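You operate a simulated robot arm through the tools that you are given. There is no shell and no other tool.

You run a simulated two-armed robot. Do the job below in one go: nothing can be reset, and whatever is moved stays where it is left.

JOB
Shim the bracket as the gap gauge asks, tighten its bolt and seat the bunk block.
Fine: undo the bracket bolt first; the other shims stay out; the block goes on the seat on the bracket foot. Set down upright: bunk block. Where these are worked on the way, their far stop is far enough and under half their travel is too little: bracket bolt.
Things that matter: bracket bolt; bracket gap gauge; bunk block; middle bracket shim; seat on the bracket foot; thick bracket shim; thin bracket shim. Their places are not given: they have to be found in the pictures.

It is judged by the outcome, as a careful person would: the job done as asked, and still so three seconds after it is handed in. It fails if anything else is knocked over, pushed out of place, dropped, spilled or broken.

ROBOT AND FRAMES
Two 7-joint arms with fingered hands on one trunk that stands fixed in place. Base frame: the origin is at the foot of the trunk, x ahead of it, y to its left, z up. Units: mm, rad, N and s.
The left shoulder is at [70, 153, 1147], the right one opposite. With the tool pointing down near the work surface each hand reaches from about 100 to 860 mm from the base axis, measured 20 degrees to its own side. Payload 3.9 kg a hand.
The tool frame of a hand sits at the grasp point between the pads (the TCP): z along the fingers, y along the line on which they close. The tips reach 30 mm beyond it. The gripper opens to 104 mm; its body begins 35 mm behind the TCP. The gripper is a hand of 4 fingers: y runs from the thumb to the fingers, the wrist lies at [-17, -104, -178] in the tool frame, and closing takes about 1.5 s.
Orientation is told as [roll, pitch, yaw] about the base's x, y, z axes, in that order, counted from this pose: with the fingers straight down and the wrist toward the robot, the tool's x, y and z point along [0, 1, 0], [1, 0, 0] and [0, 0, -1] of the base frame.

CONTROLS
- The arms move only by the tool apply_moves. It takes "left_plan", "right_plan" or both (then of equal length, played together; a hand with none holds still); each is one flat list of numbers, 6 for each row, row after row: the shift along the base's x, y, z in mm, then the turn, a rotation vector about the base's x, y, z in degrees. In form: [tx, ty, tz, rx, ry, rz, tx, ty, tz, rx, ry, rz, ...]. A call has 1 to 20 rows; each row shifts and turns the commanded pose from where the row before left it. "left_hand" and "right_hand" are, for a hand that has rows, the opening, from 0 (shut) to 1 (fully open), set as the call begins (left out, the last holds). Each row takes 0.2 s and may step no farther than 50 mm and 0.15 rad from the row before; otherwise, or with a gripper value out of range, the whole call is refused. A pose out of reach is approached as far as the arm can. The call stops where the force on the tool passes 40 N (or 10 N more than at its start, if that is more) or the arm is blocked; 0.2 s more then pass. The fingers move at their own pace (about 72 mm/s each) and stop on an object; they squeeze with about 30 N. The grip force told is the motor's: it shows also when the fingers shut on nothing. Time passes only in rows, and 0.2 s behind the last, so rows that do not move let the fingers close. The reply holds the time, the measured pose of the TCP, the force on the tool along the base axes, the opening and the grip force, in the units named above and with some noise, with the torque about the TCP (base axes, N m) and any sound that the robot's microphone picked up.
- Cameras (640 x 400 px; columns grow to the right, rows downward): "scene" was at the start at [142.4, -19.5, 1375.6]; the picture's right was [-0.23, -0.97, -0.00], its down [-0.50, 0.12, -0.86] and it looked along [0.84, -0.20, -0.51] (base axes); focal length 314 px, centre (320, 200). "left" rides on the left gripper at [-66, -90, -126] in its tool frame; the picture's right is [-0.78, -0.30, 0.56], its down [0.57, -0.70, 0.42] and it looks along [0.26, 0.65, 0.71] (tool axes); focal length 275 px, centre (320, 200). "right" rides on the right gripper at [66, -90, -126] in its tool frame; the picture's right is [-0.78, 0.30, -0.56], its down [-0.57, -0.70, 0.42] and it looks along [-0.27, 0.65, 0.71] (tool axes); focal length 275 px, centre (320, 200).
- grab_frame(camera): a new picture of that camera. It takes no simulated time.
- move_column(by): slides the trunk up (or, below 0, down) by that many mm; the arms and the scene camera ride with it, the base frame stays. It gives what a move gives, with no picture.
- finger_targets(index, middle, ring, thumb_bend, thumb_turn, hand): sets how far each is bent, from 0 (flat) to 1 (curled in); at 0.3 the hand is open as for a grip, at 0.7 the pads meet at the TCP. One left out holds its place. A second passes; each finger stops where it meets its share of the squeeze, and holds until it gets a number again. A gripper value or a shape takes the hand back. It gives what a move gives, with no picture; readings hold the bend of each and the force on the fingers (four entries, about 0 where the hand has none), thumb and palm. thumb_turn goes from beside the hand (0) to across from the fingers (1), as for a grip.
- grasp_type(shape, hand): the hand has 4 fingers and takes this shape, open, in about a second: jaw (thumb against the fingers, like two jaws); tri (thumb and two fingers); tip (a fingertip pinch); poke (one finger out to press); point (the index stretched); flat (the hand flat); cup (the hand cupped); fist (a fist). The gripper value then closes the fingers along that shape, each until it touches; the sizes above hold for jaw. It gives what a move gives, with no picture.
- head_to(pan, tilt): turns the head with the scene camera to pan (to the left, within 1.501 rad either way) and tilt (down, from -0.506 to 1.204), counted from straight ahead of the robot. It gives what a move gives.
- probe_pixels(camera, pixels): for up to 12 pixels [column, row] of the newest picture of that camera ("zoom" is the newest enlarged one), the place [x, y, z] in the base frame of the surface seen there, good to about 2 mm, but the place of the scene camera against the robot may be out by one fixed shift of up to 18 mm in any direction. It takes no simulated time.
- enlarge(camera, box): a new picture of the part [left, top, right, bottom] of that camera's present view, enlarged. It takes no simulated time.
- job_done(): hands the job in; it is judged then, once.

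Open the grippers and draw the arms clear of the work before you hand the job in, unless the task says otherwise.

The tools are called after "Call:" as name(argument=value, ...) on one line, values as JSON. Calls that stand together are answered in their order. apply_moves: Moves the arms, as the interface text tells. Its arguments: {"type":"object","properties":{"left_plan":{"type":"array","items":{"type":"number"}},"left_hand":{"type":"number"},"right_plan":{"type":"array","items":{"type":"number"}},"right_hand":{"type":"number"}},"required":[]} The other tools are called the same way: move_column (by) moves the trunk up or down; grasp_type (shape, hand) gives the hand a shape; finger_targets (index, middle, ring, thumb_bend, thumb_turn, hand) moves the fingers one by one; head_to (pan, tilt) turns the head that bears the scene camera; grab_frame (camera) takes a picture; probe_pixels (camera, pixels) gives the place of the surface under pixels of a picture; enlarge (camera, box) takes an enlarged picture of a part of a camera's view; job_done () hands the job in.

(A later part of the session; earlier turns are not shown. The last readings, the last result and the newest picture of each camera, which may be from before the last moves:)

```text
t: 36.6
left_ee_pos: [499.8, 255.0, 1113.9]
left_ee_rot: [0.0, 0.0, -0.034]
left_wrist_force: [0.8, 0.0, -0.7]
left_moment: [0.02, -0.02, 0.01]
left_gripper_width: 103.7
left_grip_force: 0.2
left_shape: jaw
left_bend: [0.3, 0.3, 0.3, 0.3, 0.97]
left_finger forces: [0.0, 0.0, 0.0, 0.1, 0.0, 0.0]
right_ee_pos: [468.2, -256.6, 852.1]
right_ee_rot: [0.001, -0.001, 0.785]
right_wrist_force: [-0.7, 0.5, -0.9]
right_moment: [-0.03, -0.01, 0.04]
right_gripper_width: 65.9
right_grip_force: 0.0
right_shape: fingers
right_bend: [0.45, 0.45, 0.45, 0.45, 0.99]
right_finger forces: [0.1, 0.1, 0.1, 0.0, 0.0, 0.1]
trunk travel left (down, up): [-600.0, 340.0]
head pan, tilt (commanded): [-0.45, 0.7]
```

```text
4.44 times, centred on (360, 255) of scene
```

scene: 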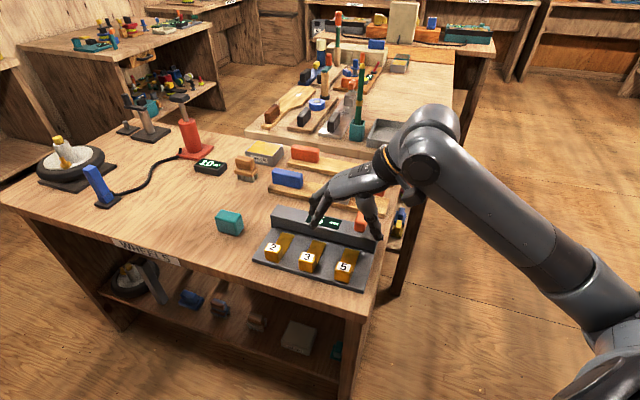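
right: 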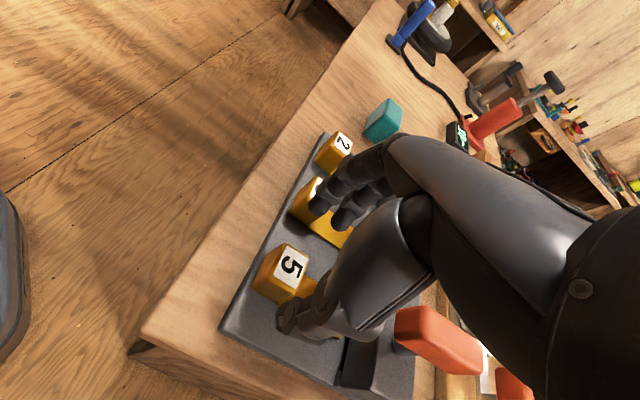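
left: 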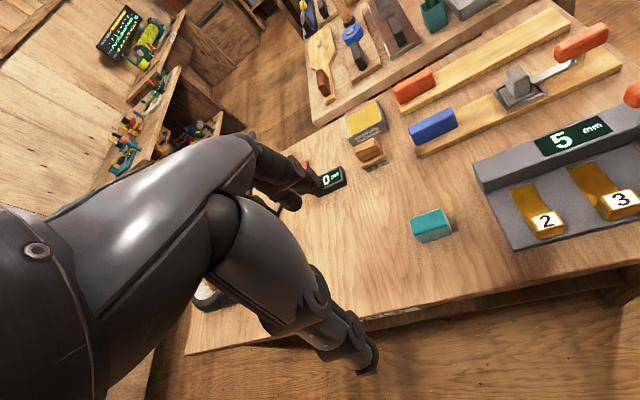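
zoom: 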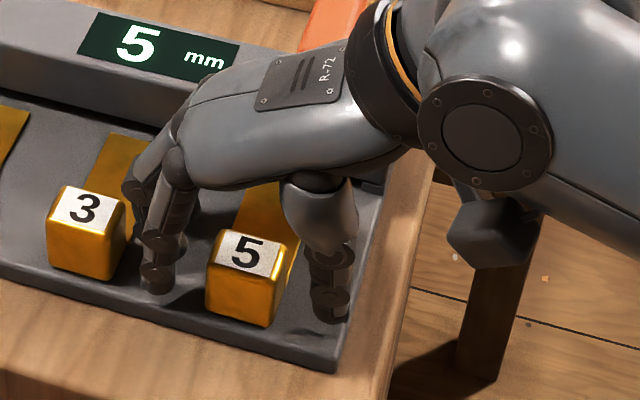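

No contact so far and the tab lies between the thumb and fingers. I'll close the middle finger and thumb on the tab, with index and ring following a little.

Call:
finger_targets(hand="right", index=0.58, middle=0.75, ring=0.58, thumb_bend=0.75)

Call:
enlarge(camera="right", box=[220, 100, 460, 380])

Call:
enlarge(camera="scene", box=[325, 210, 395, 300])

```text
t: 37.6
left_ee_pos: [498.9, 253.4, 1114.4]
left_ee_rot: [0.0, -0.002, -0.035]
left_wrist_force: [-0.1, 0.2, -0.1]
left_moment: [0.01, -0.03, 0.0]
left_gripper_width: 103.6
left_grip_force: 0.0
left_shape: jaw
left_bend: [0.3, 0.3, 0.3, 0.3, 0.97]
left_finger forces: [0.0, 0.1, 0.0, 0.0, 0.0, 0.1]
right_ee_pos: [467.7, -256.7, 851.9]
right_ee_rot: [0.0, 0.0, 0.784]
right_wrist_force: [-2.3, -2.7, -3.6]
right_moment: [-0.01, -0.03, 0.16]
right_gripper_width: 33.0
right_grip_force: 13.7
right_shape: fingers
right_bend: [0.57, 0.59, 0.57, 0.62, 1.0]
right_finger forces: [0.4, 11.4, 0.1, 0.1, 15.1, 0.0]
trunk travel left (down, up): [-600.0, 340.0]
head pan, tilt (commanded): [-0.45, 0.7]
```

```text
1.43 times, centred on (340, 240) of right
```

zoom: 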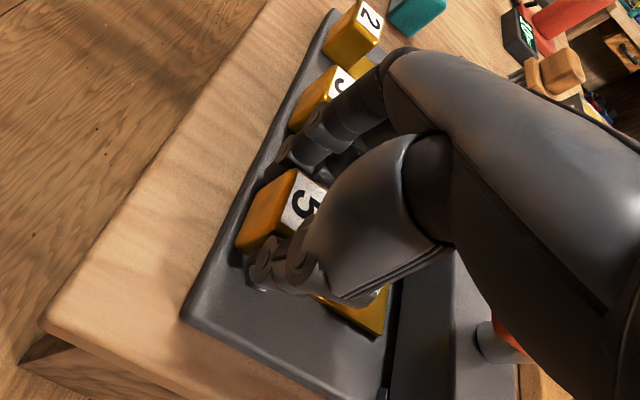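

```text
4.44 times, centred on (360, 255) of scene
```

zoom: 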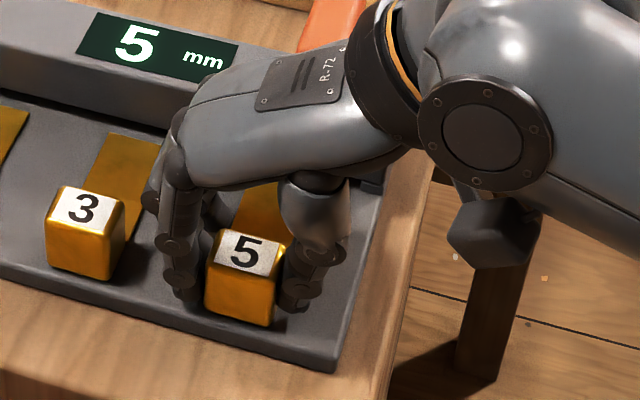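

The tab is gripped (33 mm width, 11–15 N). I'll slide it toward the bar along (0.711,-0.703) by 15 mm and check the force as the strip enters the gap.

Call:
apply_moves(right_plan=[2.1, -2.1, 0, 0, 0, 0, 2.1, -2.1, 0, 0, 0, 0, 2.1, -2.1, 0, 0, 0, 0, 2.1, -2.1, 0, 0, 0, 0, 2.1, -2.1, 0, 0, 0, 0])

Call:
enlarge(camera="right", box=[220, 100, 460, 380])

Call:
enlarge(camera="scene", box=[325, 210, 395, 300])

```text
t: 38.8
left_ee_pos: [498.0, 253.8, 1114.7]
left_ee_rot: [0.0, 0.002, -0.036]
left_wrist_force: [-0.1, -0.4, -0.1]
left_moment: [0.0, 0.03, -0.01]
left_gripper_width: 103.6
left_grip_force: 0.1
left_shape: jaw
left_bend: [0.3, 0.3, 0.3, 0.3, 0.97]
left_finger forces: [0.0, 0.0, 0.0, 0.1, 0.0, 0.0]
right_ee_pos: [479.5, -268.1, 851.9]
right_ee_rot: [0.0, -0.001, 0.783]
right_wrist_force: [-4.6, -4.2, -2.9]
right_moment: [-0.09, 0.14, 0.1]
right_gripper_width: 32.8
right_grip_force: 13.5
right_shape: fingers
right_bend: [0.57, 0.59, 0.57, 0.62, 1.0]
right_finger forces: [0.2, 9.5, 0.0, 0.0, 16.5, 0.0]
trunk travel left (down, up): [-600.0, 340.0]
head pan, tilt (commanded): [-0.45, 0.7]
```

```text
1.43 times, centred on (340, 240) of right
```

zoom: 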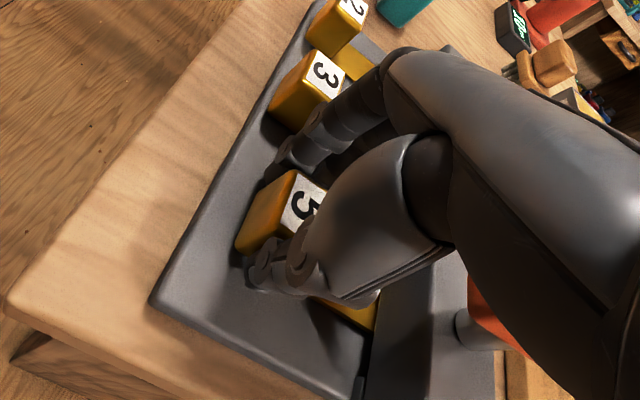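

```text
4.44 times, centred on (360, 255) of scene
```

zoom: 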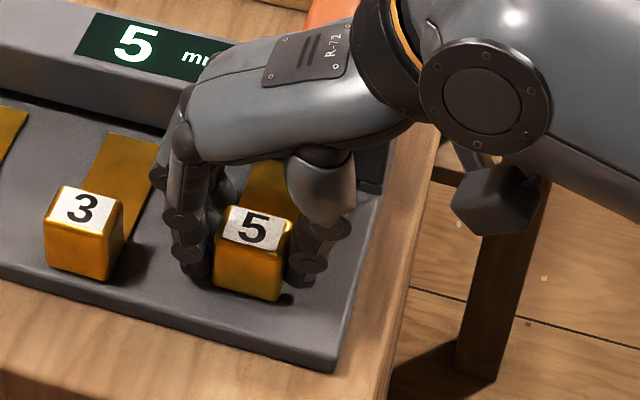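

The shim slides freely with the hand, with under 1 N along the slide direction. I'll move 14 mm more, still short of where the palm could meet the bolt handle at (545,-340).

Call:
apply_moves(right_plan=[2.0, -2.0, 0, 0, 0, 0, 2.0, -2.0, 0, 0, 0, 0, 2.0, -2.0, 0, 0, 0, 0, 2.0, -2.0, 0, 0, 0, 0, 2.0, -2.0, 0, 0, 0, 0])

Call:
grab_frame(camera="right")

Call:
enlarge(camera="scene", box=[315, 180, 405, 300])

```text
t: 40.0
left_ee_pos: [499.1, 253.5, 1113.2]
left_ee_rot: [0.001, -0.001, -0.035]
left_wrist_force: [0.0, 0.5, 0.5]
left_moment: [0.0, -0.01, 0.01]
left_gripper_width: 103.6
left_grip_force: 0.1
left_shape: jaw
left_bend: [0.3, 0.3, 0.3, 0.3, 0.97]
left_finger forces: [0.0, 0.1, 0.1, 0.0, 0.0, 0.0]
right_ee_pos: [488.9, -276.6, 851.5]
right_ee_rot: [-0.001, -0.002, 0.787]
right_wrist_force: [-4.8, -4.4, 0.8]
right_moment: [-0.09, 0.1, 0.08]
right_gripper_width: 33.1
right_grip_force: 12.8
right_shape: fingers
right_bend: [0.57, 0.59, 0.57, 0.62, 1.0]
right_finger forces: [0.3, 9.9, 0.1, 0.0, 16.7, 0.1]
trunk travel left (down, up): [-600.0, 340.0]
head pan, tilt (commanded): [-0.45, 0.7]
```

```text
taken
```

right: 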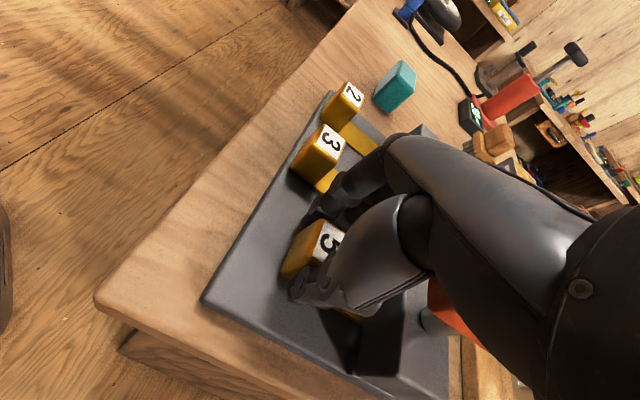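

```text
3.33 times, centred on (360, 240) of scene
```

zoom: 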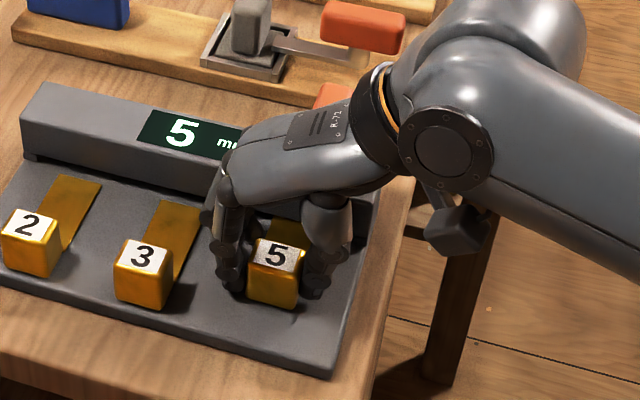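

No resistance still. I'll go on in small steps, checking that neither the palm nor the fingers meet the bolt handle or the bar.

Call:
apply_moves(right_plan=[1.5, -1.5, 0, 0, 0, 0, 1.5, -1.5, 0, 0, 0, 0, 1.5, -1.5, 0, 0, 0, 0])

Call:
enlarge(camera="right", box=[280, 160, 480, 380])

Call:
enlarge(camera="scene", box=[335, 190, 395, 280])

```text
t: 40.8
left_ee_pos: [498.1, 253.8, 1113.6]
left_ee_rot: [0.0, 0.0, -0.035]
left_wrist_force: [-0.1, 0.5, 0.5]
left_moment: [0.0, 0.02, 0.01]
left_gripper_width: 103.9
left_grip_force: 0.1
left_shape: jaw
left_bend: [0.3, 0.3, 0.3, 0.3, 0.97]
left_finger forces: [0.0, 0.0, 0.1, 0.0, 0.1, 0.0]
right_ee_pos: [492.9, -281.2, 852.2]
right_ee_rot: [0.001, 0.001, 0.785]
right_wrist_force: [-6.0, -4.6, 1.7]
right_moment: [-0.09, 0.11, 0.12]
right_gripper_width: 33.2
right_grip_force: 13.9
right_shape: fingers
right_bend: [0.57, 0.59, 0.57, 0.62, 1.0]
right_finger forces: [0.1, 10.0, 0.0, 0.0, 16.9, 0.0]
trunk travel left (down, up): [-600.0, 340.0]
head pan, tilt (commanded): [-0.45, 0.7]
```

```text
1.82 times, centred on (380, 270) of right
```

zoom: 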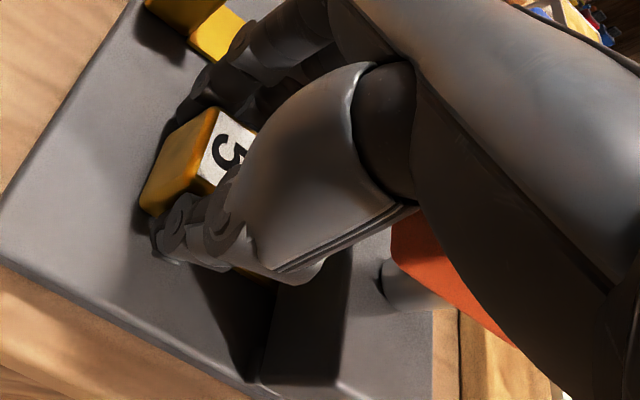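

```text
4.44 times, centred on (365, 235) of scene
```

zoom: 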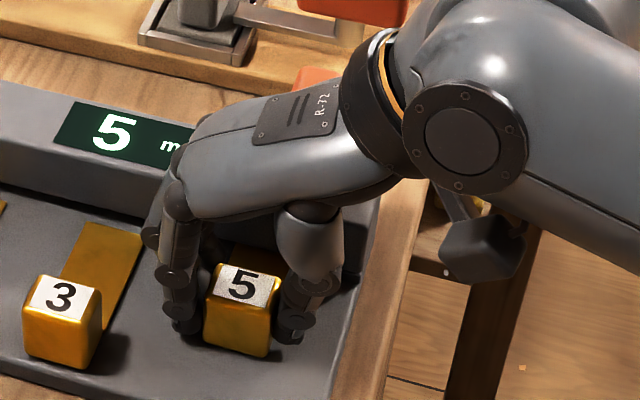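

The shim has gone in about 36 mm and the palm is now close to the bolt handle. I'll let go here and lift off, then push the rest from the front.

Call:
finger_targets(hand="right", index=0.45, middle=0.45, ring=0.45, thumb_bend=0.45)

Call:
apply_moves(right_plan=[0, 0, 25, 0, 0, 0, 0, 0, 25, 0, 0, 0, 0, 0, 25, 0, 0, 0, 0, 0, 25, 0, 0, 0, -10, 10, 10, 0, 0, 0, -10, 10, 10, 0, 0, 0])

Call:
grab_frame(camera="right")

Call:
enlarge(camera="scene", box=[265, 180, 405, 300])

```text
t: 41.8
left_ee_pos: [498.5, 255.8, 1113.5]
left_ee_rot: [-0.001, 0.001, -0.036]
left_wrist_force: [-0.3, -0.1, -0.4]
left_moment: [0.01, 0.0, -0.02]
left_gripper_width: 103.9
left_grip_force: 0.1
left_shape: jaw
left_bend: [0.3, 0.3, 0.3, 0.3, 0.97]
left_finger forces: [0.1, 0.1, 0.0, 0.1, 0.1, 0.0]
right_ee_pos: [493.6, -281.5, 851.8]
right_ee_rot: [-0.001, 0.001, 0.786]
right_wrist_force: [0.9, -0.3, 0.5]
right_moment: [0.03, -0.01, -0.02]
right_gripper_width: 66.1
right_grip_force: 0.0
right_shape: fingers
right_bend: [0.45, 0.45, 0.45, 0.45, 0.99]
right_finger forces: [0.1, 0.0, 0.0, 0.0, 0.0, 0.0]
trunk travel left (down, up): [-600.0, 340.0]
head pan, tilt (commanded): [-0.45, 0.7]
```

```text
t: 43.2
left_ee_pos: [498.8, 255.2, 1112.9]
left_ee_rot: [0.001, -0.001, -0.035]
left_wrist_force: [0.0, -0.6, 0.3]
left_moment: [-0.01, -0.03, 0.02]
left_gripper_width: 103.8
left_grip_force: 0.1
left_shape: jaw
left_bend: [0.3, 0.3, 0.3, 0.3, 0.97]
left_finger forces: [0.0, 0.1, 0.1, 0.0, 0.1, 0.0]
right_ee_pos: [472.9, -260.9, 973.8]
right_ee_rot: [0.0, -0.001, 0.786]
right_wrist_force: [-0.1, 0.0, -0.4]
right_moment: [-0.02, 0.0, 0.01]
right_gripper_width: 66.1
right_grip_force: 0.1
right_shape: fingers
right_bend: [0.45, 0.45, 0.45, 0.45, 0.99]
right_finger forces: [0.1, 0.2, 0.0, 0.0, 0.1, 0.0]
trunk travel left (down, up): [-600.0, 340.0]
head pan, tilt (commanded): [-0.45, 0.7]
```

```text
taken
```

right: 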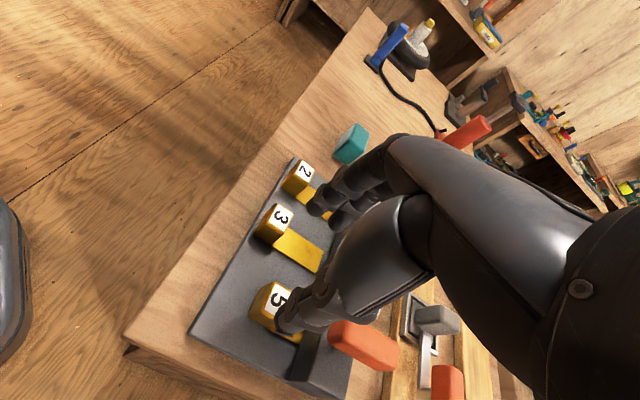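

```text
3.33 times, centred on (335, 240) of scene
```

zoom: 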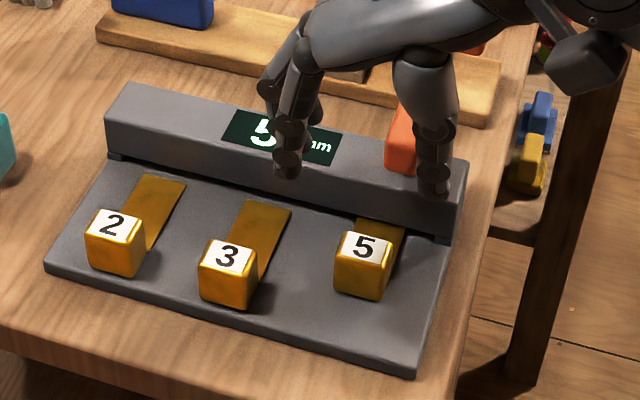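

Shim 5 is about half in and straight. Now I'll turn the hand to yaw -45° in front of the tab and set the fingers to an even 0.6 bend, so the three finger backs form a flat pusher.

Call:
apply_moves(right_plan=[-1.8, 1.8, -1, 0, 0, -7.5, -1.8, 1.8, -1, 0, 0, -7.5, -1.8, 1.8, -1, 0, 0, -7.5, -1.8, 1.8, -1, 0, 0, -7.5, -1.8, 1.8, -1, 0, 0, -7.5, -1.8, 1.8, -1, 0, 0, -7.5, -1.8, 1.8, -1, 0, 0, -7.5, -1.8, 1.8, -1, 0, 0, -7.5, -1.8, 1.8, -1, 0, 0, -7.5, -1.8, 1.8, -1, 0, 0, -7.5, -1.8, 1.8, -1, 0, 0, -7.5, -1.8, 1.8, -1, 0, 0, -7.5])

Call:
finger_targets(hand="right", index=0.6, middle=0.6, ring=0.6, thumb_bend=0.6)

Call:
apply_moves(right_plan=[0, 0, -15, -5.3, -5.3, 0, 0, 0, -15, -5.3, -5.3, 0, 0, 0, 0, 0, 0, 0])

Call:
grab_frame(camera="right")

Call:
grab_frame(camera="scene")

```text
t: 45.8
left_ee_pos: [499.5, 256.5, 1111.1]
left_ee_rot: [-0.002, 0.0, -0.035]
left_wrist_force: [-0.3, 0.0, -0.7]
left_moment: [-0.02, 0.01, 0.01]
left_gripper_width: 103.8
left_grip_force: 0.0
left_shape: jaw
left_bend: [0.3, 0.3, 0.3, 0.3, 0.97]
left_finger forces: [0.0, 0.1, 0.0, 0.0, 0.0, 0.0]
right_ee_pos: [454.0, -240.5, 958.7]
right_ee_rot: [0.001, 0.002, -0.786]
right_wrist_force: [0.1, 0.1, -0.5]
right_moment: [0.0, 0.02, 0.03]
right_gripper_width: 66.1
right_grip_force: 0.0
right_shape: fingers
right_bend: [0.45, 0.45, 0.45, 0.45, 0.99]
right_finger forces: [0.0, 0.0, 0.1, 0.1, 0.0, 0.1]
trunk travel left (down, up): [-600.0, 340.0]
head pan, tilt (commanded): [-0.45, 0.7]
```

```text
t: 46.8
left_ee_pos: [499.8, 255.0, 1112.3]
left_ee_rot: [0.001, 0.0, -0.035]
left_wrist_force: [-0.1, 0.5, 0.0]
left_moment: [0.06, -0.02, 0.04]
left_gripper_width: 103.7
left_grip_force: 0.1
left_shape: jaw
left_bend: [0.3, 0.3, 0.3, 0.3, 0.97]
left_finger forces: [0.0, 0.1, 0.0, 0.0, 0.1, 0.1]
right_ee_pos: [453.9, -239.5, 957.9]
right_ee_rot: [0.001, 0.001, -0.785]
right_wrist_force: [-0.7, 0.3, 0.7]
right_moment: [0.02, -0.01, 0.01]
right_gripper_width: 28.4
right_grip_force: 0.1
right_shape: fingers
right_bend: [0.6, 0.6, 0.6, 0.6, 1.0]
right_finger forces: [0.0, 0.0, 0.0, 0.0, 0.0, 0.0]
trunk travel left (down, up): [-600.0, 340.0]
head pan, tilt (commanded): [-0.45, 0.7]
```

```text
t: 47.6
left_ee_pos: [499.6, 255.1, 1112.8]
left_ee_rot: [-0.001, -0.001, -0.036]
left_wrist_force: [-0.1, -1.0, 0.4]
left_moment: [0.03, 0.0, 0.0]
left_gripper_width: 103.9
left_grip_force: 0.0
left_shape: jaw
left_bend: [0.3, 0.3, 0.3, 0.3, 0.97]
left_finger forces: [0.1, 0.0, 0.0, 0.0, 0.0, 0.0]
right_ee_pos: [452.1, -238.6, 929.5]
right_ee_rot: [-0.001, -0.262, -0.785]
right_wrist_force: [-0.1, 0.5, 0.6]
right_moment: [0.02, -0.01, -0.02]
right_gripper_width: 28.1
right_grip_force: 0.1
right_shape: fingers
right_bend: [0.6, 0.6, 0.6, 0.6, 1.0]
right_finger forces: [0.0, 0.0, 0.0, 0.1, 0.0, 0.1]
trunk travel left (down, up): [-600.0, 340.0]
head pan, tilt (commanded): [-0.45, 0.7]
```

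```text
taken
```

right: 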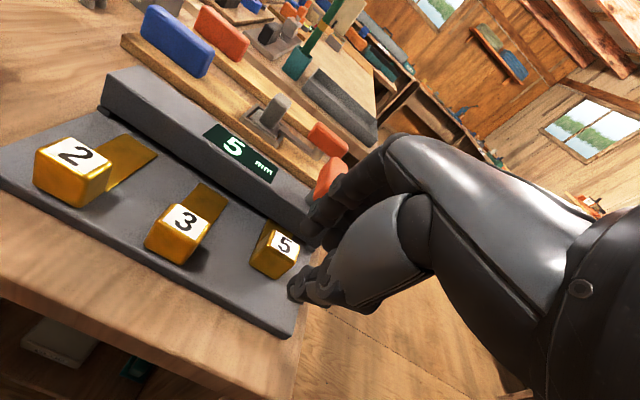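

```text
taken
```

scene: 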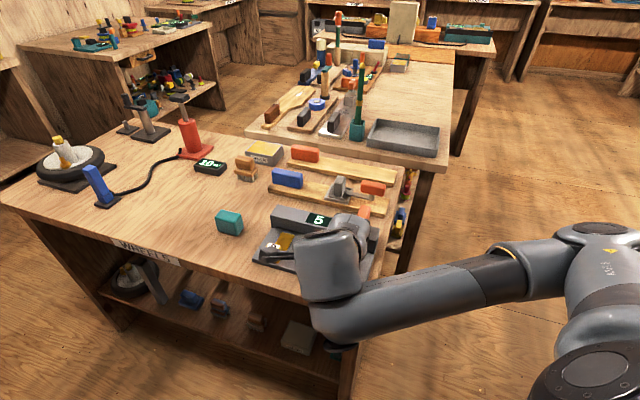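

The hand is tilted with the tips forward and shim tab 5 is seen at (275,250). I'll probe tab 5 to get its exact place before pushing.

Call:
enlarge(camera="right", box=[230, 190, 370, 320])

Call:
probe_pixels(camera="right", pixels=[[285, 243], [272, 232], [277, 250], [293, 251], [262, 256], [282, 265], [255, 250], [210, 195], [196, 200], [185, 225]])

```text
3.08 times, centred on (300, 255) of right
```

zoom: 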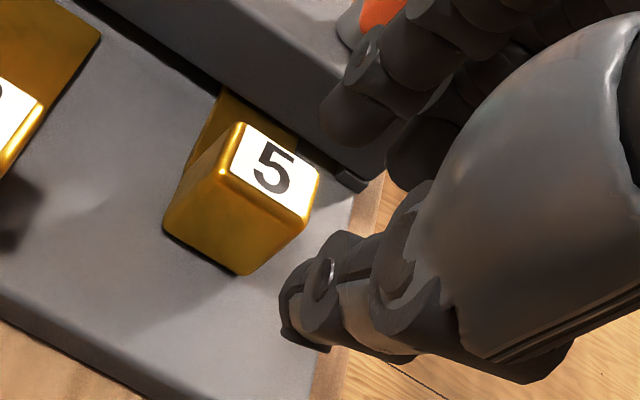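

```text
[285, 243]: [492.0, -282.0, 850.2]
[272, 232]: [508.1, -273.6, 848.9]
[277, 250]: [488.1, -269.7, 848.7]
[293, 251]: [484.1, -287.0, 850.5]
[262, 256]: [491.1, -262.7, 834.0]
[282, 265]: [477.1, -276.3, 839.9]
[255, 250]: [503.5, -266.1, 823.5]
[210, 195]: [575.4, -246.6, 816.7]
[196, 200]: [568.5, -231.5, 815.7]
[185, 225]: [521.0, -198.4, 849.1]
```

Tab 5's front face is at v≈34 and square to the slide direction. I'll back off 8 mm, descend to z≈853, and check clearance before pushing.

Call:
apply_moves(right_plan=[-3, 3, -10, 0, 0, 0, -3, 3, -16, 0, 0, 0, 0, 0, -16, 0, 0, 0, 0, 0, -16, 0, 0, 0, 0, 0, -18, 0, 0, 0])

Call:
grab_frame(camera="right")

Call:
enlarge(camera="right", box=[230, 140, 400, 320])

Call:
enlarge(camera="scene", box=[240, 190, 400, 300])

```text
t: 48.8
left_ee_pos: [498.1, 254.6, 1113.3]
left_ee_rot: [0.001, 0.0, -0.034]
left_wrist_force: [-0.7, 0.4, -0.6]
left_moment: [0.0, 0.02, -0.01]
left_gripper_width: 103.7
left_grip_force: 0.0
left_shape: jaw
left_bend: [0.3, 0.3, 0.3, 0.3, 0.97]
left_finger forces: [0.0, 0.0, 0.0, 0.0, 0.0, 0.1]
right_ee_pos: [446.4, -232.9, 853.2]
right_ee_rot: [-0.002, -0.262, -0.787]
right_wrist_force: [0.5, 0.6, 0.0]
right_moment: [0.0, 0.03, -0.05]
right_gripper_width: 28.4
right_grip_force: 0.1
right_shape: fingers
right_bend: [0.6, 0.6, 0.6, 0.6, 1.0]
right_finger forces: [0.0, 0.0, 0.0, 0.0, 0.1, 0.0]
trunk travel left (down, up): [-600.0, 340.0]
head pan, tilt (commanded): [-0.45, 0.7]
```

```text
taken
```

right: 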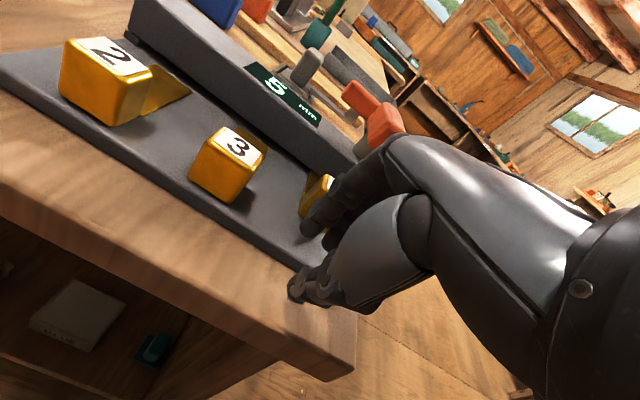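

```text
2.22 times, centred on (315, 230) of right
```

zoom: 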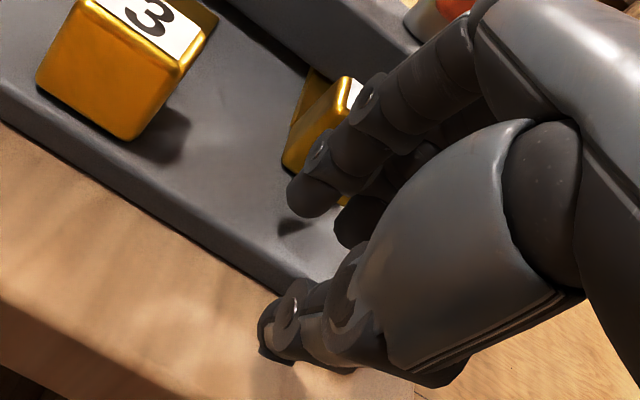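

```text
3.64 times, centred on (320, 245) of scene
```

zoom: 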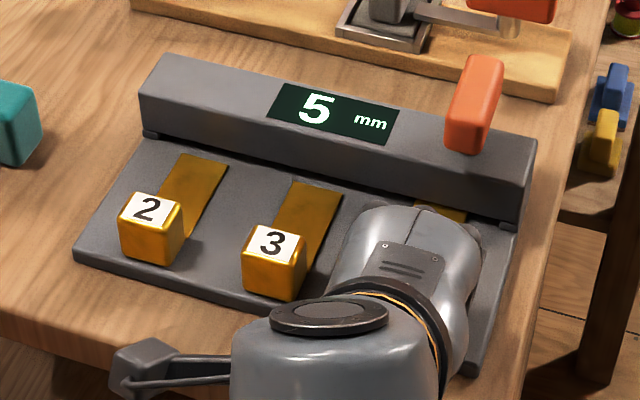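

The finger backs are in front of the tab. I'll push slowly along +v and watch for contact force.

Call:
apply_moves(right_plan=[2, -2, 0, 0, 0, 0, 2, -2, 0, 0, 0, 0, 2, -2, 0, 0, 0, 0, 2, -2, 0, 0, 0, 0, 2, -2, 0, 0, 0, 0])

Call:
enlarge(camera="right", box=[230, 140, 400, 320])

Call:
enlarge(camera="scene", box=[240, 190, 400, 300])

```text
t: 50.0
left_ee_pos: [498.7, 254.9, 1113.2]
left_ee_rot: [0.0, 0.002, -0.036]
left_wrist_force: [0.5, -0.9, -0.5]
left_moment: [0.04, -0.01, -0.01]
left_gripper_width: 103.6
left_grip_force: 0.0
left_shape: jaw
left_bend: [0.3, 0.3, 0.3, 0.3, 0.97]
left_finger forces: [0.1, 0.0, 0.0, 0.1, 0.0, 0.0]
right_ee_pos: [456.4, -243.3, 853.8]
right_ee_rot: [0.0, -0.262, -0.784]
right_wrist_force: [-1.0, 0.3, -0.9]
right_moment: [0.02, 0.01, 0.03]
right_gripper_width: 28.3
right_grip_force: 0.4
right_shape: fingers
right_bend: [0.6, 0.6, 0.6, 0.6, 1.0]
right_finger forces: [0.0, 0.6, 0.0, 0.0, 0.1, 0.0]
trunk travel left (down, up): [-600.0, 340.0]
head pan, tilt (commanded): [-0.45, 0.7]
```

```text
2.22 times, centred on (315, 230) of right
```

zoom: 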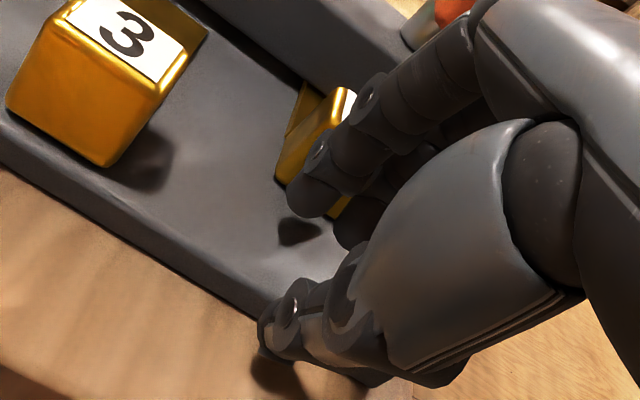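

```text
3.64 times, centred on (320, 245) of scene
```

zoom: 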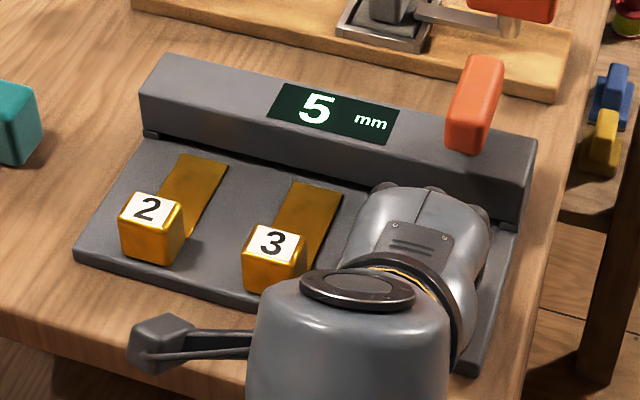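

Contact has begun (0.6 N on the middle finger). I'll push 17 mm further and check that the shim stays straight.

Call:
apply_moves(right_plan=[2, -2, 0, 0, 0, 0, 2, -2, 0, 0, 0, 0, 2, -2, 0, 0, 0, 0, 2, -2, 0, 0, 0, 0, 2, -2, 0, 0, 0, 0, 2, -2, 0, 0, 0, 0])

Call:
grab_frame(camera="right")

Call:
enlarge(camera="scene", box=[240, 190, 400, 300])

```text
t: 51.4
left_ee_pos: [497.8, 256.8, 1114.2]
left_ee_rot: [-0.002, -0.002, -0.034]
left_wrist_force: [-0.7, -0.8, 1.1]
left_moment: [-0.01, -0.01, 0.0]
left_gripper_width: 103.8
left_grip_force: 0.1
left_shape: jaw
left_bend: [0.3, 0.3, 0.3, 0.3, 0.97]
left_finger forces: [0.1, 0.1, 0.1, 0.0, 0.0, 0.0]
right_ee_pos: [466.0, -253.6, 855.6]
right_ee_rot: [-0.001, -0.264, -0.782]
right_wrist_force: [-8.8, 9.1, 6.6]
right_moment: [-0.18, -0.08, -0.07]
right_gripper_width: 28.1
right_grip_force: 6.7
right_shape: fingers
right_bend: [0.6, 0.67, 0.6, 0.6, 1.0]
right_finger forces: [0.2, 13.2, 0.0, 0.0, 0.0, 0.1]
trunk travel left (down, up): [-600.0, 340.0]
head pan, tilt (commanded): [-0.45, 0.7]
```

```text
taken
```

right: 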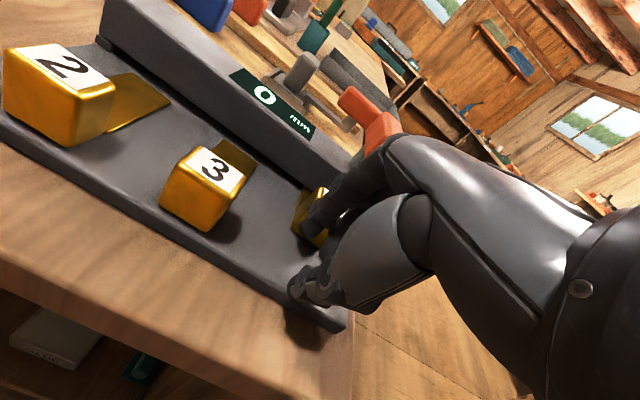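

```text
3.64 times, centred on (320, 245) of scene
```

zoom: 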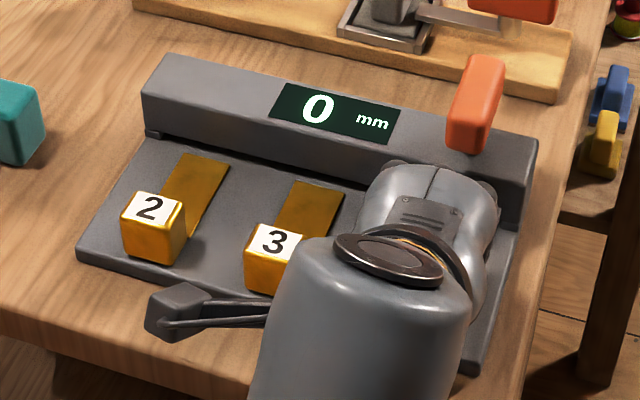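

The gauge now reads 0 mm, so the 5 mm shim fills the gap, and the push force has risen to 13 N, so I stop pushing. I'll back the hand off along -v and lift.

Call:
apply_moves(right_plan=[-4, 4, 0, 0, 0, 0, -4, 4, 0, 0, 0, 0, -4, 4, 0, 0, 0, 0, -4, 4, 0, 0, 0, 0, 0, 0, 25, 0, 0, 0, 0, 0, 30, 0, 0, 0, 0, 0, 30, 5.3, 5.3, 0, 0, 0, 30, 5.3, 5.3, 0])

Call:
grab_frame(camera="right")

Call:
grab_frame(camera="scene")

```text
t: 53.2
left_ee_pos: [499.7, 257.9, 1112.2]
left_ee_rot: [-0.003, 0.001, -0.034]
left_wrist_force: [-0.4, 0.2, -0.3]
left_moment: [-0.06, 0.0, -0.02]
left_gripper_width: 103.7
left_grip_force: 0.1
left_shape: jaw
left_bend: [0.3, 0.3, 0.3, 0.3, 0.97]
left_finger forces: [0.0, 0.0, 0.0, 0.1, 0.0, 0.0]
right_ee_pos: [453.1, -238.7, 969.8]
right_ee_rot: [-0.007, -0.001, -0.788]
right_wrist_force: [-0.6, 0.3, 1.0]
right_moment: [0.0, 0.03, -0.01]
right_gripper_width: 28.1
right_grip_force: 0.1
right_shape: fingers
right_bend: [0.6, 0.6, 0.6, 0.6, 1.0]
right_finger forces: [0.0, 0.1, 0.0, 0.0, 0.1, 0.0]
trunk travel left (down, up): [-600.0, 340.0]
head pan, tilt (commanded): [-0.45, 0.7]
```

```text
taken
```

right: 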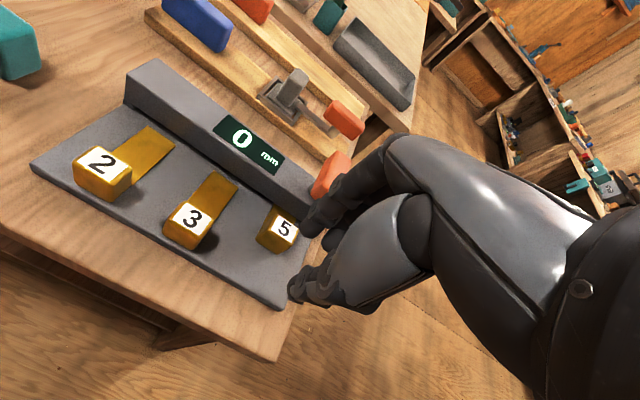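

```text
taken
```

scene: 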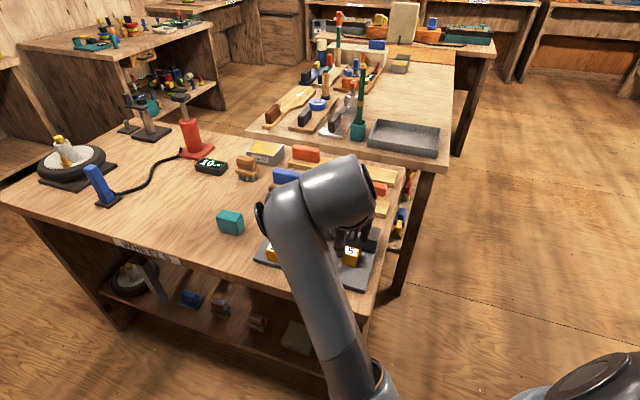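

The display still reads 0 mm with the hand off. I'll probe the tab and bracket corners to see whether the bracket shifted and how far the shim went in.

Call:
enlarge(camera="right", box=[20, 50, 340, 320])

Call:
probe_pixels(camera="right", pixels=[[284, 230], [276, 222], [278, 236], [292, 237], [272, 240], [34, 168], [275, 303], [126, 85], [158, 63], [190, 218], [100, 165], [245, 140]])

```text
1.48 times, centred on (180, 185) of right
```

zoom: 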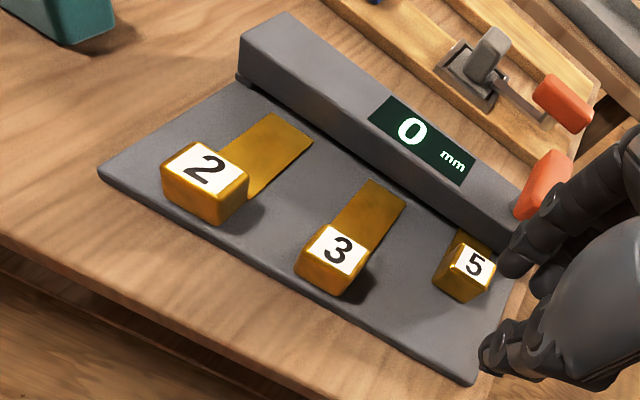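

```text
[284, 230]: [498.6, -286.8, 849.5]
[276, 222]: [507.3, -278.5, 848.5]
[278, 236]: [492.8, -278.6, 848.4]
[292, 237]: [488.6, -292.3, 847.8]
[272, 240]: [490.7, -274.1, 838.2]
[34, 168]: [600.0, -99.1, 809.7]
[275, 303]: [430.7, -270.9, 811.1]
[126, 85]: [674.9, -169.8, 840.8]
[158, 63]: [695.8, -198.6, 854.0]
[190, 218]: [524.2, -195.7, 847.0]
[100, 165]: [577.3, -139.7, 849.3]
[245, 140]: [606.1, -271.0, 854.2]
```

The shim moved about 45 mm in and the gauge reads 0; the tiny image shift is common to the boards too, so it is the camera and not the bracket. Next I go back above the bolt with yaw +50° and the hand fully open, to grip the handle for tightening.

Call:
apply_moves(right_plan=[0, 0, 15, 0, 0, 0, 0, 0, 15, 0, 0, 0, 6.5, -7.7, 0, 0, 0, 7.3, 6.5, -7.7, 0, 0, 0, 7.3, 6.5, -7.7, 0, 0, 0, 7.3, 6.5, -7.7, 0, 0, 0, 7.3, 6.5, -7.7, 0, 0, 0, 7.3, 6.5, -7.7, 0, 0, 0, 7.3, 6.5, -7.7, 0, 0, 0, 7.3, 6.5, -7.7, 0, 0, 0, 7.3, 6.5, -7.7, 0, 0, 0, 7.3, 6.5, -7.7, 0, 0, 0, 7.3, 6.5, -7.7, 0, 0, 0, 7.3, 6.5, -7.7, 0, 0, 0, 7.3, 6.5, -7.7, 0, 0, 0, 7.3], right_hand=1.0)

Call:
grab_frame(camera="right")

Call:
grab_frame(camera="scene")

```text
t: 56.4
left_ee_pos: [498.9, 253.9, 1114.1]
left_ee_rot: [0.002, 0.001, -0.035]
left_wrist_force: [0.1, 0.5, 0.4]
left_moment: [-0.01, -0.01, 0.03]
left_gripper_width: 103.7
left_grip_force: 0.0
left_shape: jaw
left_bend: [0.3, 0.3, 0.3, 0.3, 0.97]
left_finger forces: [0.1, 0.0, 0.0, 0.0, 0.0, 0.1]
right_ee_pos: [541.6, -344.1, 997.5]
right_ee_rot: [0.002, 0.0, 0.876]
right_wrist_force: [0.6, -0.2, 0.0]
right_moment: [0.01, -0.05, -0.05]
right_gripper_width: 104.1
right_grip_force: 0.0
right_shape: jaw
right_bend: [0.3, 0.3, 0.3, 0.3, 0.97]
right_finger forces: [0.0, 0.0, 0.0, 0.0, 0.1, 0.0]
right hand out of reach, approached as far as the arm can: row 11
trunk travel left (down, up): [-600.0, 340.0]
head pan, tilt (commanded): [-0.45, 0.7]
```

```text
taken
```

right: 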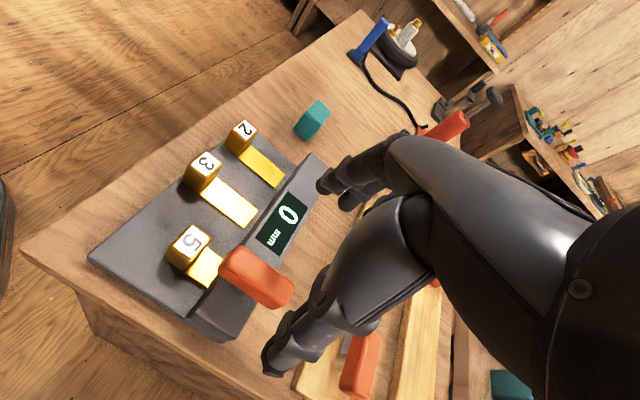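

```text
taken
```

scene: 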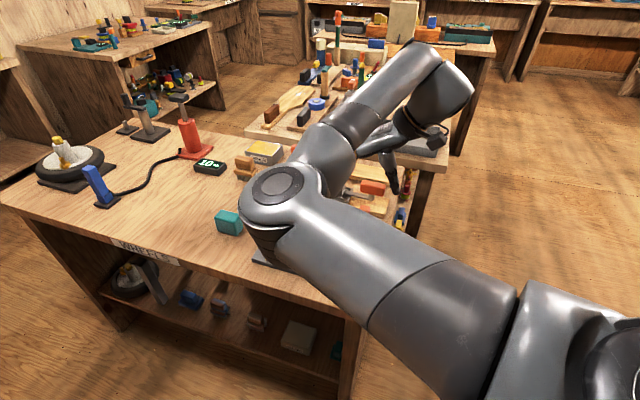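

The arm took a different elbow posture, swinging over the bench. I'll probe the elbow's height before lowering anything.

Call:
probe_pixels(camera="scene", pixels=[[278, 190], [265, 235], [290, 255], [340, 240], [300, 210], [370, 290], [430, 90], [330, 150], [345, 125], [262, 255]])

Call:
enlarge(camera="scene", box=[220, 150, 440, 310])

```text
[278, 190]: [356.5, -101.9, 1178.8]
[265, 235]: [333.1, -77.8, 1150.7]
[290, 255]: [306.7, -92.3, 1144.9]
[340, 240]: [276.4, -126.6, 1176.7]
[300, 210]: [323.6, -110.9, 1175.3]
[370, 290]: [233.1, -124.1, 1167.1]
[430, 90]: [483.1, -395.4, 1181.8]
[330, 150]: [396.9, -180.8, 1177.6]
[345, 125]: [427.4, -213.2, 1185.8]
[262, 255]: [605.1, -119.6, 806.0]
```

```text
2.50 times, centred on (330, 230) of scene
```

zoom: 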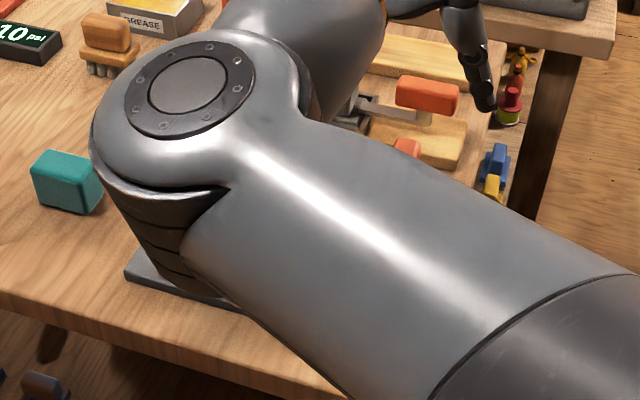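

The elbow is high (z≈1170) and clear of everything. I'll centre over the bolt axis and lower to z≈896 around the handle, checking the result.

Call:
apply_moves(right_plan=[-2, 2.3, 0, 0, 0, 0, -2, 2.3, 0, 0, 0, 0, 0, 0, -20, 0, 0, 0, 0, 0, -20, 0, 0, 0])

Call:
grab_frame(camera="right")

Call:
grab_frame(camera="scene")

```text
t: 57.4
left_ee_pos: [498.6, 254.0, 1112.9]
left_ee_rot: [-0.001, -0.001, -0.035]
left_wrist_force: [0.1, 0.2, 0.3]
left_moment: [0.0, 0.0, -0.02]
left_gripper_width: 103.9
left_grip_force: 0.1
left_shape: jaw
left_bend: [0.3, 0.3, 0.3, 0.3, 0.97]
left_finger forces: [0.0, 0.1, 0.0, 0.0, 0.1, 0.0]
right_ee_pos: [539.8, -339.2, 959.1]
right_ee_rot: [-0.001, 0.001, 0.87]
right_wrist_force: [0.4, 0.3, -0.1]
right_moment: [-0.01, 0.0, 0.01]
right_gripper_width: 103.7
right_grip_force: 0.1
right_shape: jaw
right_bend: [0.3, 0.3, 0.3, 0.3, 0.97]
right_finger forces: [0.0, 0.1, 0.0, 0.1, 0.0, 0.0]
trunk travel left (down, up): [-600.0, 340.0]
head pan, tilt (commanded): [-0.45, 0.7]
```

```text
taken
```

right: 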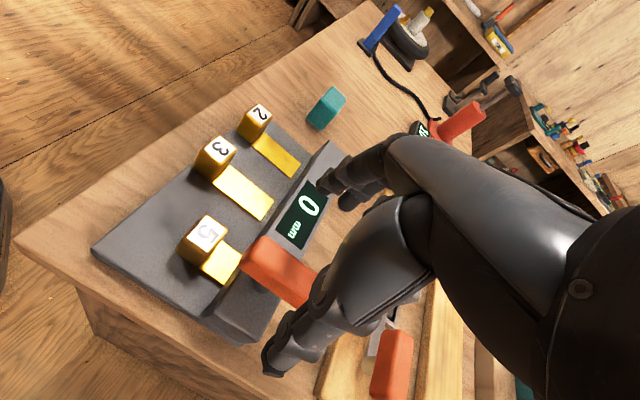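

```text
taken
```

scene: 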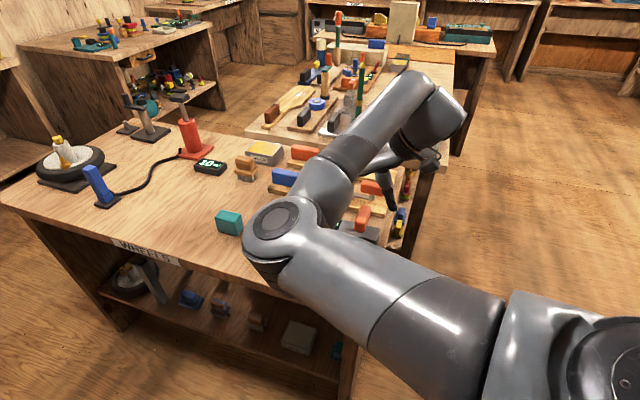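

Going well; the handle at (280,270) is heading between thumb and fingers. I'll lower the remaining 62 mm.

Call:
apply_moves(right_plan=[0, 0, -16, 0, 0, 0, 0, 0, -16, 0, 0, 0, 0, 0, -16, 0, 0, 0, 0, 0, -14, 0, 0, 0])

Call:
enlarge(camera="right", box=[180, 130, 440, 380])

```text
t: 58.4
left_ee_pos: [498.5, 253.6, 1113.4]
left_ee_rot: [-0.001, -0.001, -0.035]
left_wrist_force: [-0.3, 0.2, -0.1]
left_moment: [-0.04, -0.01, -0.01]
left_gripper_width: 103.9
left_grip_force: 0.1
left_shape: jaw
left_bend: [0.3, 0.3, 0.3, 0.3, 0.97]
left_finger forces: [0.1, 0.0, 0.0, 0.1, 0.0, 0.0]
right_ee_pos: [538.7, -338.0, 896.9]
right_ee_rot: [0.0, -0.001, 0.872]
right_wrist_force: [0.6, -0.5, -0.2]
right_moment: [-0.02, 0.01, -0.02]
right_gripper_width: 104.2
right_grip_force: 0.0
right_shape: jaw
right_bend: [0.3, 0.3, 0.3, 0.3, 0.97]
right_finger forces: [0.0, 0.0, 0.0, 0.0, 0.0, 0.0]
trunk travel left (down, up): [-600.0, 340.0]
head pan, tilt (commanded): [-0.45, 0.7]
```

```text
1.60 times, centred on (310, 255) of right
```

zoom: 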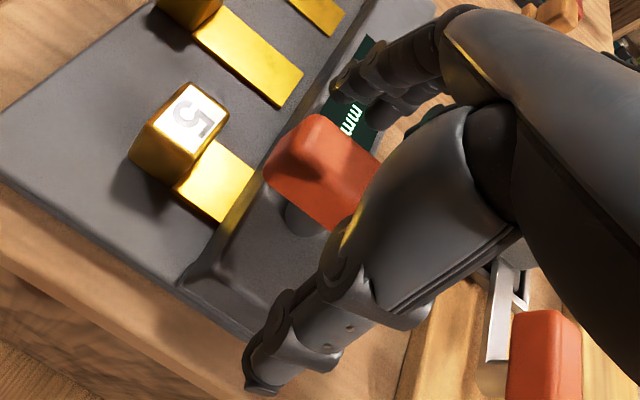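

The handle is centred between thumb and fingers. I'll close on it.

Call:
apply_moves(right_plan=[0, 0, 0, 0, 0, 0, 0, 0, 0, 0, 0, 0, 0, 0, 0, 0, 0, 0, 0, 0, 0, 0, 0, 0, 0, 0, 0, 0, 0, 0, 0, 0, 0, 0, 0, 0, 0, 0, 0, 0, 0, 0, 0, 0, 0, 0, 0, 0], right_hand=0.0)

Call:
enlarge(camera="right", box=[180, 130, 440, 380])

```text
t: 60.2
left_ee_pos: [499.8, 253.8, 1112.9]
left_ee_rot: [0.002, 0.002, -0.036]
left_wrist_force: [-0.1, 0.3, 0.5]
left_moment: [0.02, 0.01, -0.01]
left_gripper_width: 103.6
left_grip_force: 0.2
left_shape: jaw
left_bend: [0.3, 0.3, 0.3, 0.3, 0.97]
left_finger forces: [0.1, 0.1, 0.0, 0.0, 0.0, 0.0]
right_ee_pos: [539.1, -338.9, 896.5]
right_ee_rot: [0.003, 0.003, 0.87]
right_wrist_force: [-5.6, 0.8, -13.3]
right_moment: [-0.06, 0.13, 0.0]
right_gripper_width: 16.3
right_grip_force: 30.2
right_shape: jaw
right_bend: [0.72, 0.66, 0.63, 0.75, 1.0]
right_finger forces: [15.0, 8.4, 3.1, 0.1, 25.7, 0.0]
trunk travel left (down, up): [-600.0, 340.0]
head pan, tilt (commanded): [-0.45, 0.7]
```

```text
1.60 times, centred on (310, 255) of right
```

zoom: 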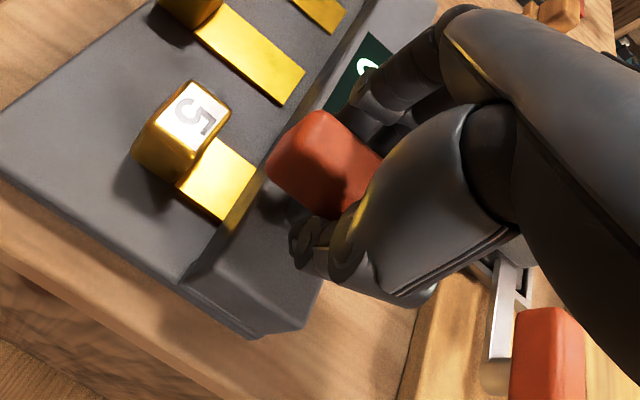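

Gripped as before. Now I turn clockwise (tighten) in 5° steps and watch the torque.

Call:
apply_moves(right_plan=[0, 0, 0, 0, 0, -5, 0, 0, 0, 0, 0, -5, 0, 0, 0, 0, 0, -5, 0, 0, 0, 0, 0, -5, 0, 0, 0, 0, 0, -5, 0, 0, 0, 0, 0, -5])

Call:
grab_frame(camera="right")

```text
t: 61.0
left_ee_pos: [501.3, 257.5, 1112.3]
left_ee_rot: [0.0, 0.001, -0.034]
left_wrist_force: [0.0, 0.0, 0.4]
left_moment: [0.01, 0.01, -0.01]
left_gripper_width: 103.8
left_grip_force: 0.0
left_shape: jaw
left_bend: [0.3, 0.3, 0.3, 0.3, 0.97]
left_finger forces: [0.0, 0.0, 0.0, 0.0, 0.0, 0.0]
right_ee_pos: [538.1, -344.3, 895.7]
right_ee_rot: [0.013, 0.002, 0.628]
right_wrist_force: [-0.7, 17.1, -13.4]
right_moment: [0.26, 0.0, 0.02]
right_gripper_width: 15.2
right_grip_force: 29.4
right_shape: jaw
right_bend: [0.72, 0.66, 0.71, 0.76, 0.98]
right_finger forces: [17.5, 7.6, 3.8, 0.1, 26.1, 0.0]
trunk travel left (down, up): [-600.0, 340.0]
head pan, tilt (commanded): [-0.45, 0.7]
stopped in row 3 (right hand): the force on the tool passed its limit at 43 N (the readings are from after the stop); the commanded pose is now the measured one
```

```text
taken
```

right: 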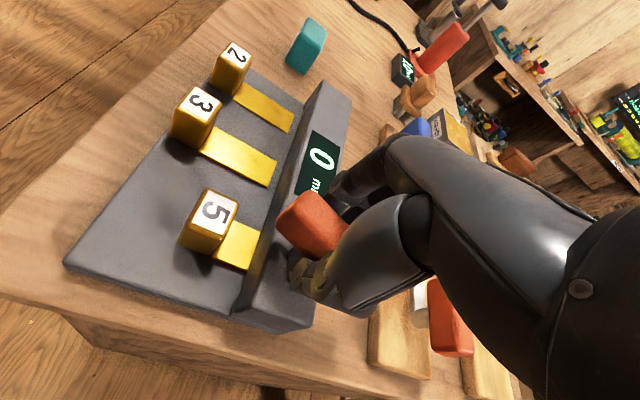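

The move stopped at 43 N in row 3 with the TCP dragged about 5 mm in -y — likely an elbow swing of the arm. I'll look at the scene to understand the arm's state.

Call:
grab_frame(camera="scene")

Call:
enlarge(camera="right", box=[180, 130, 440, 380])

```text
taken
```

scene: 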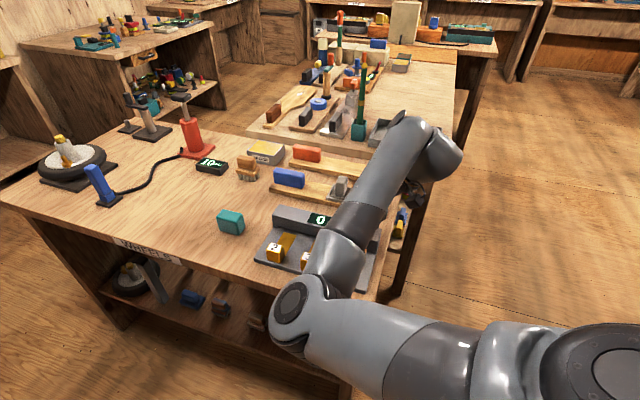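

```text
1.60 times, centred on (310, 255) of right
```

zoom: 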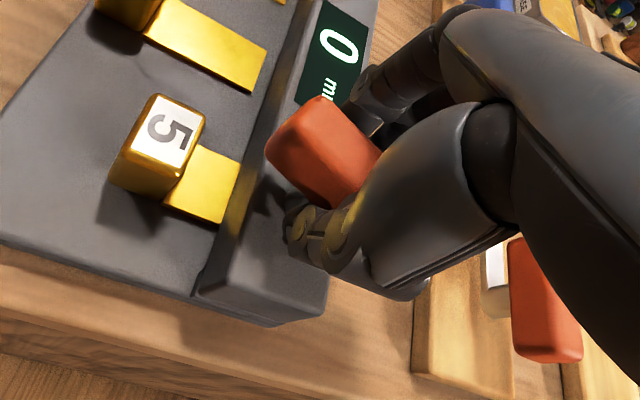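

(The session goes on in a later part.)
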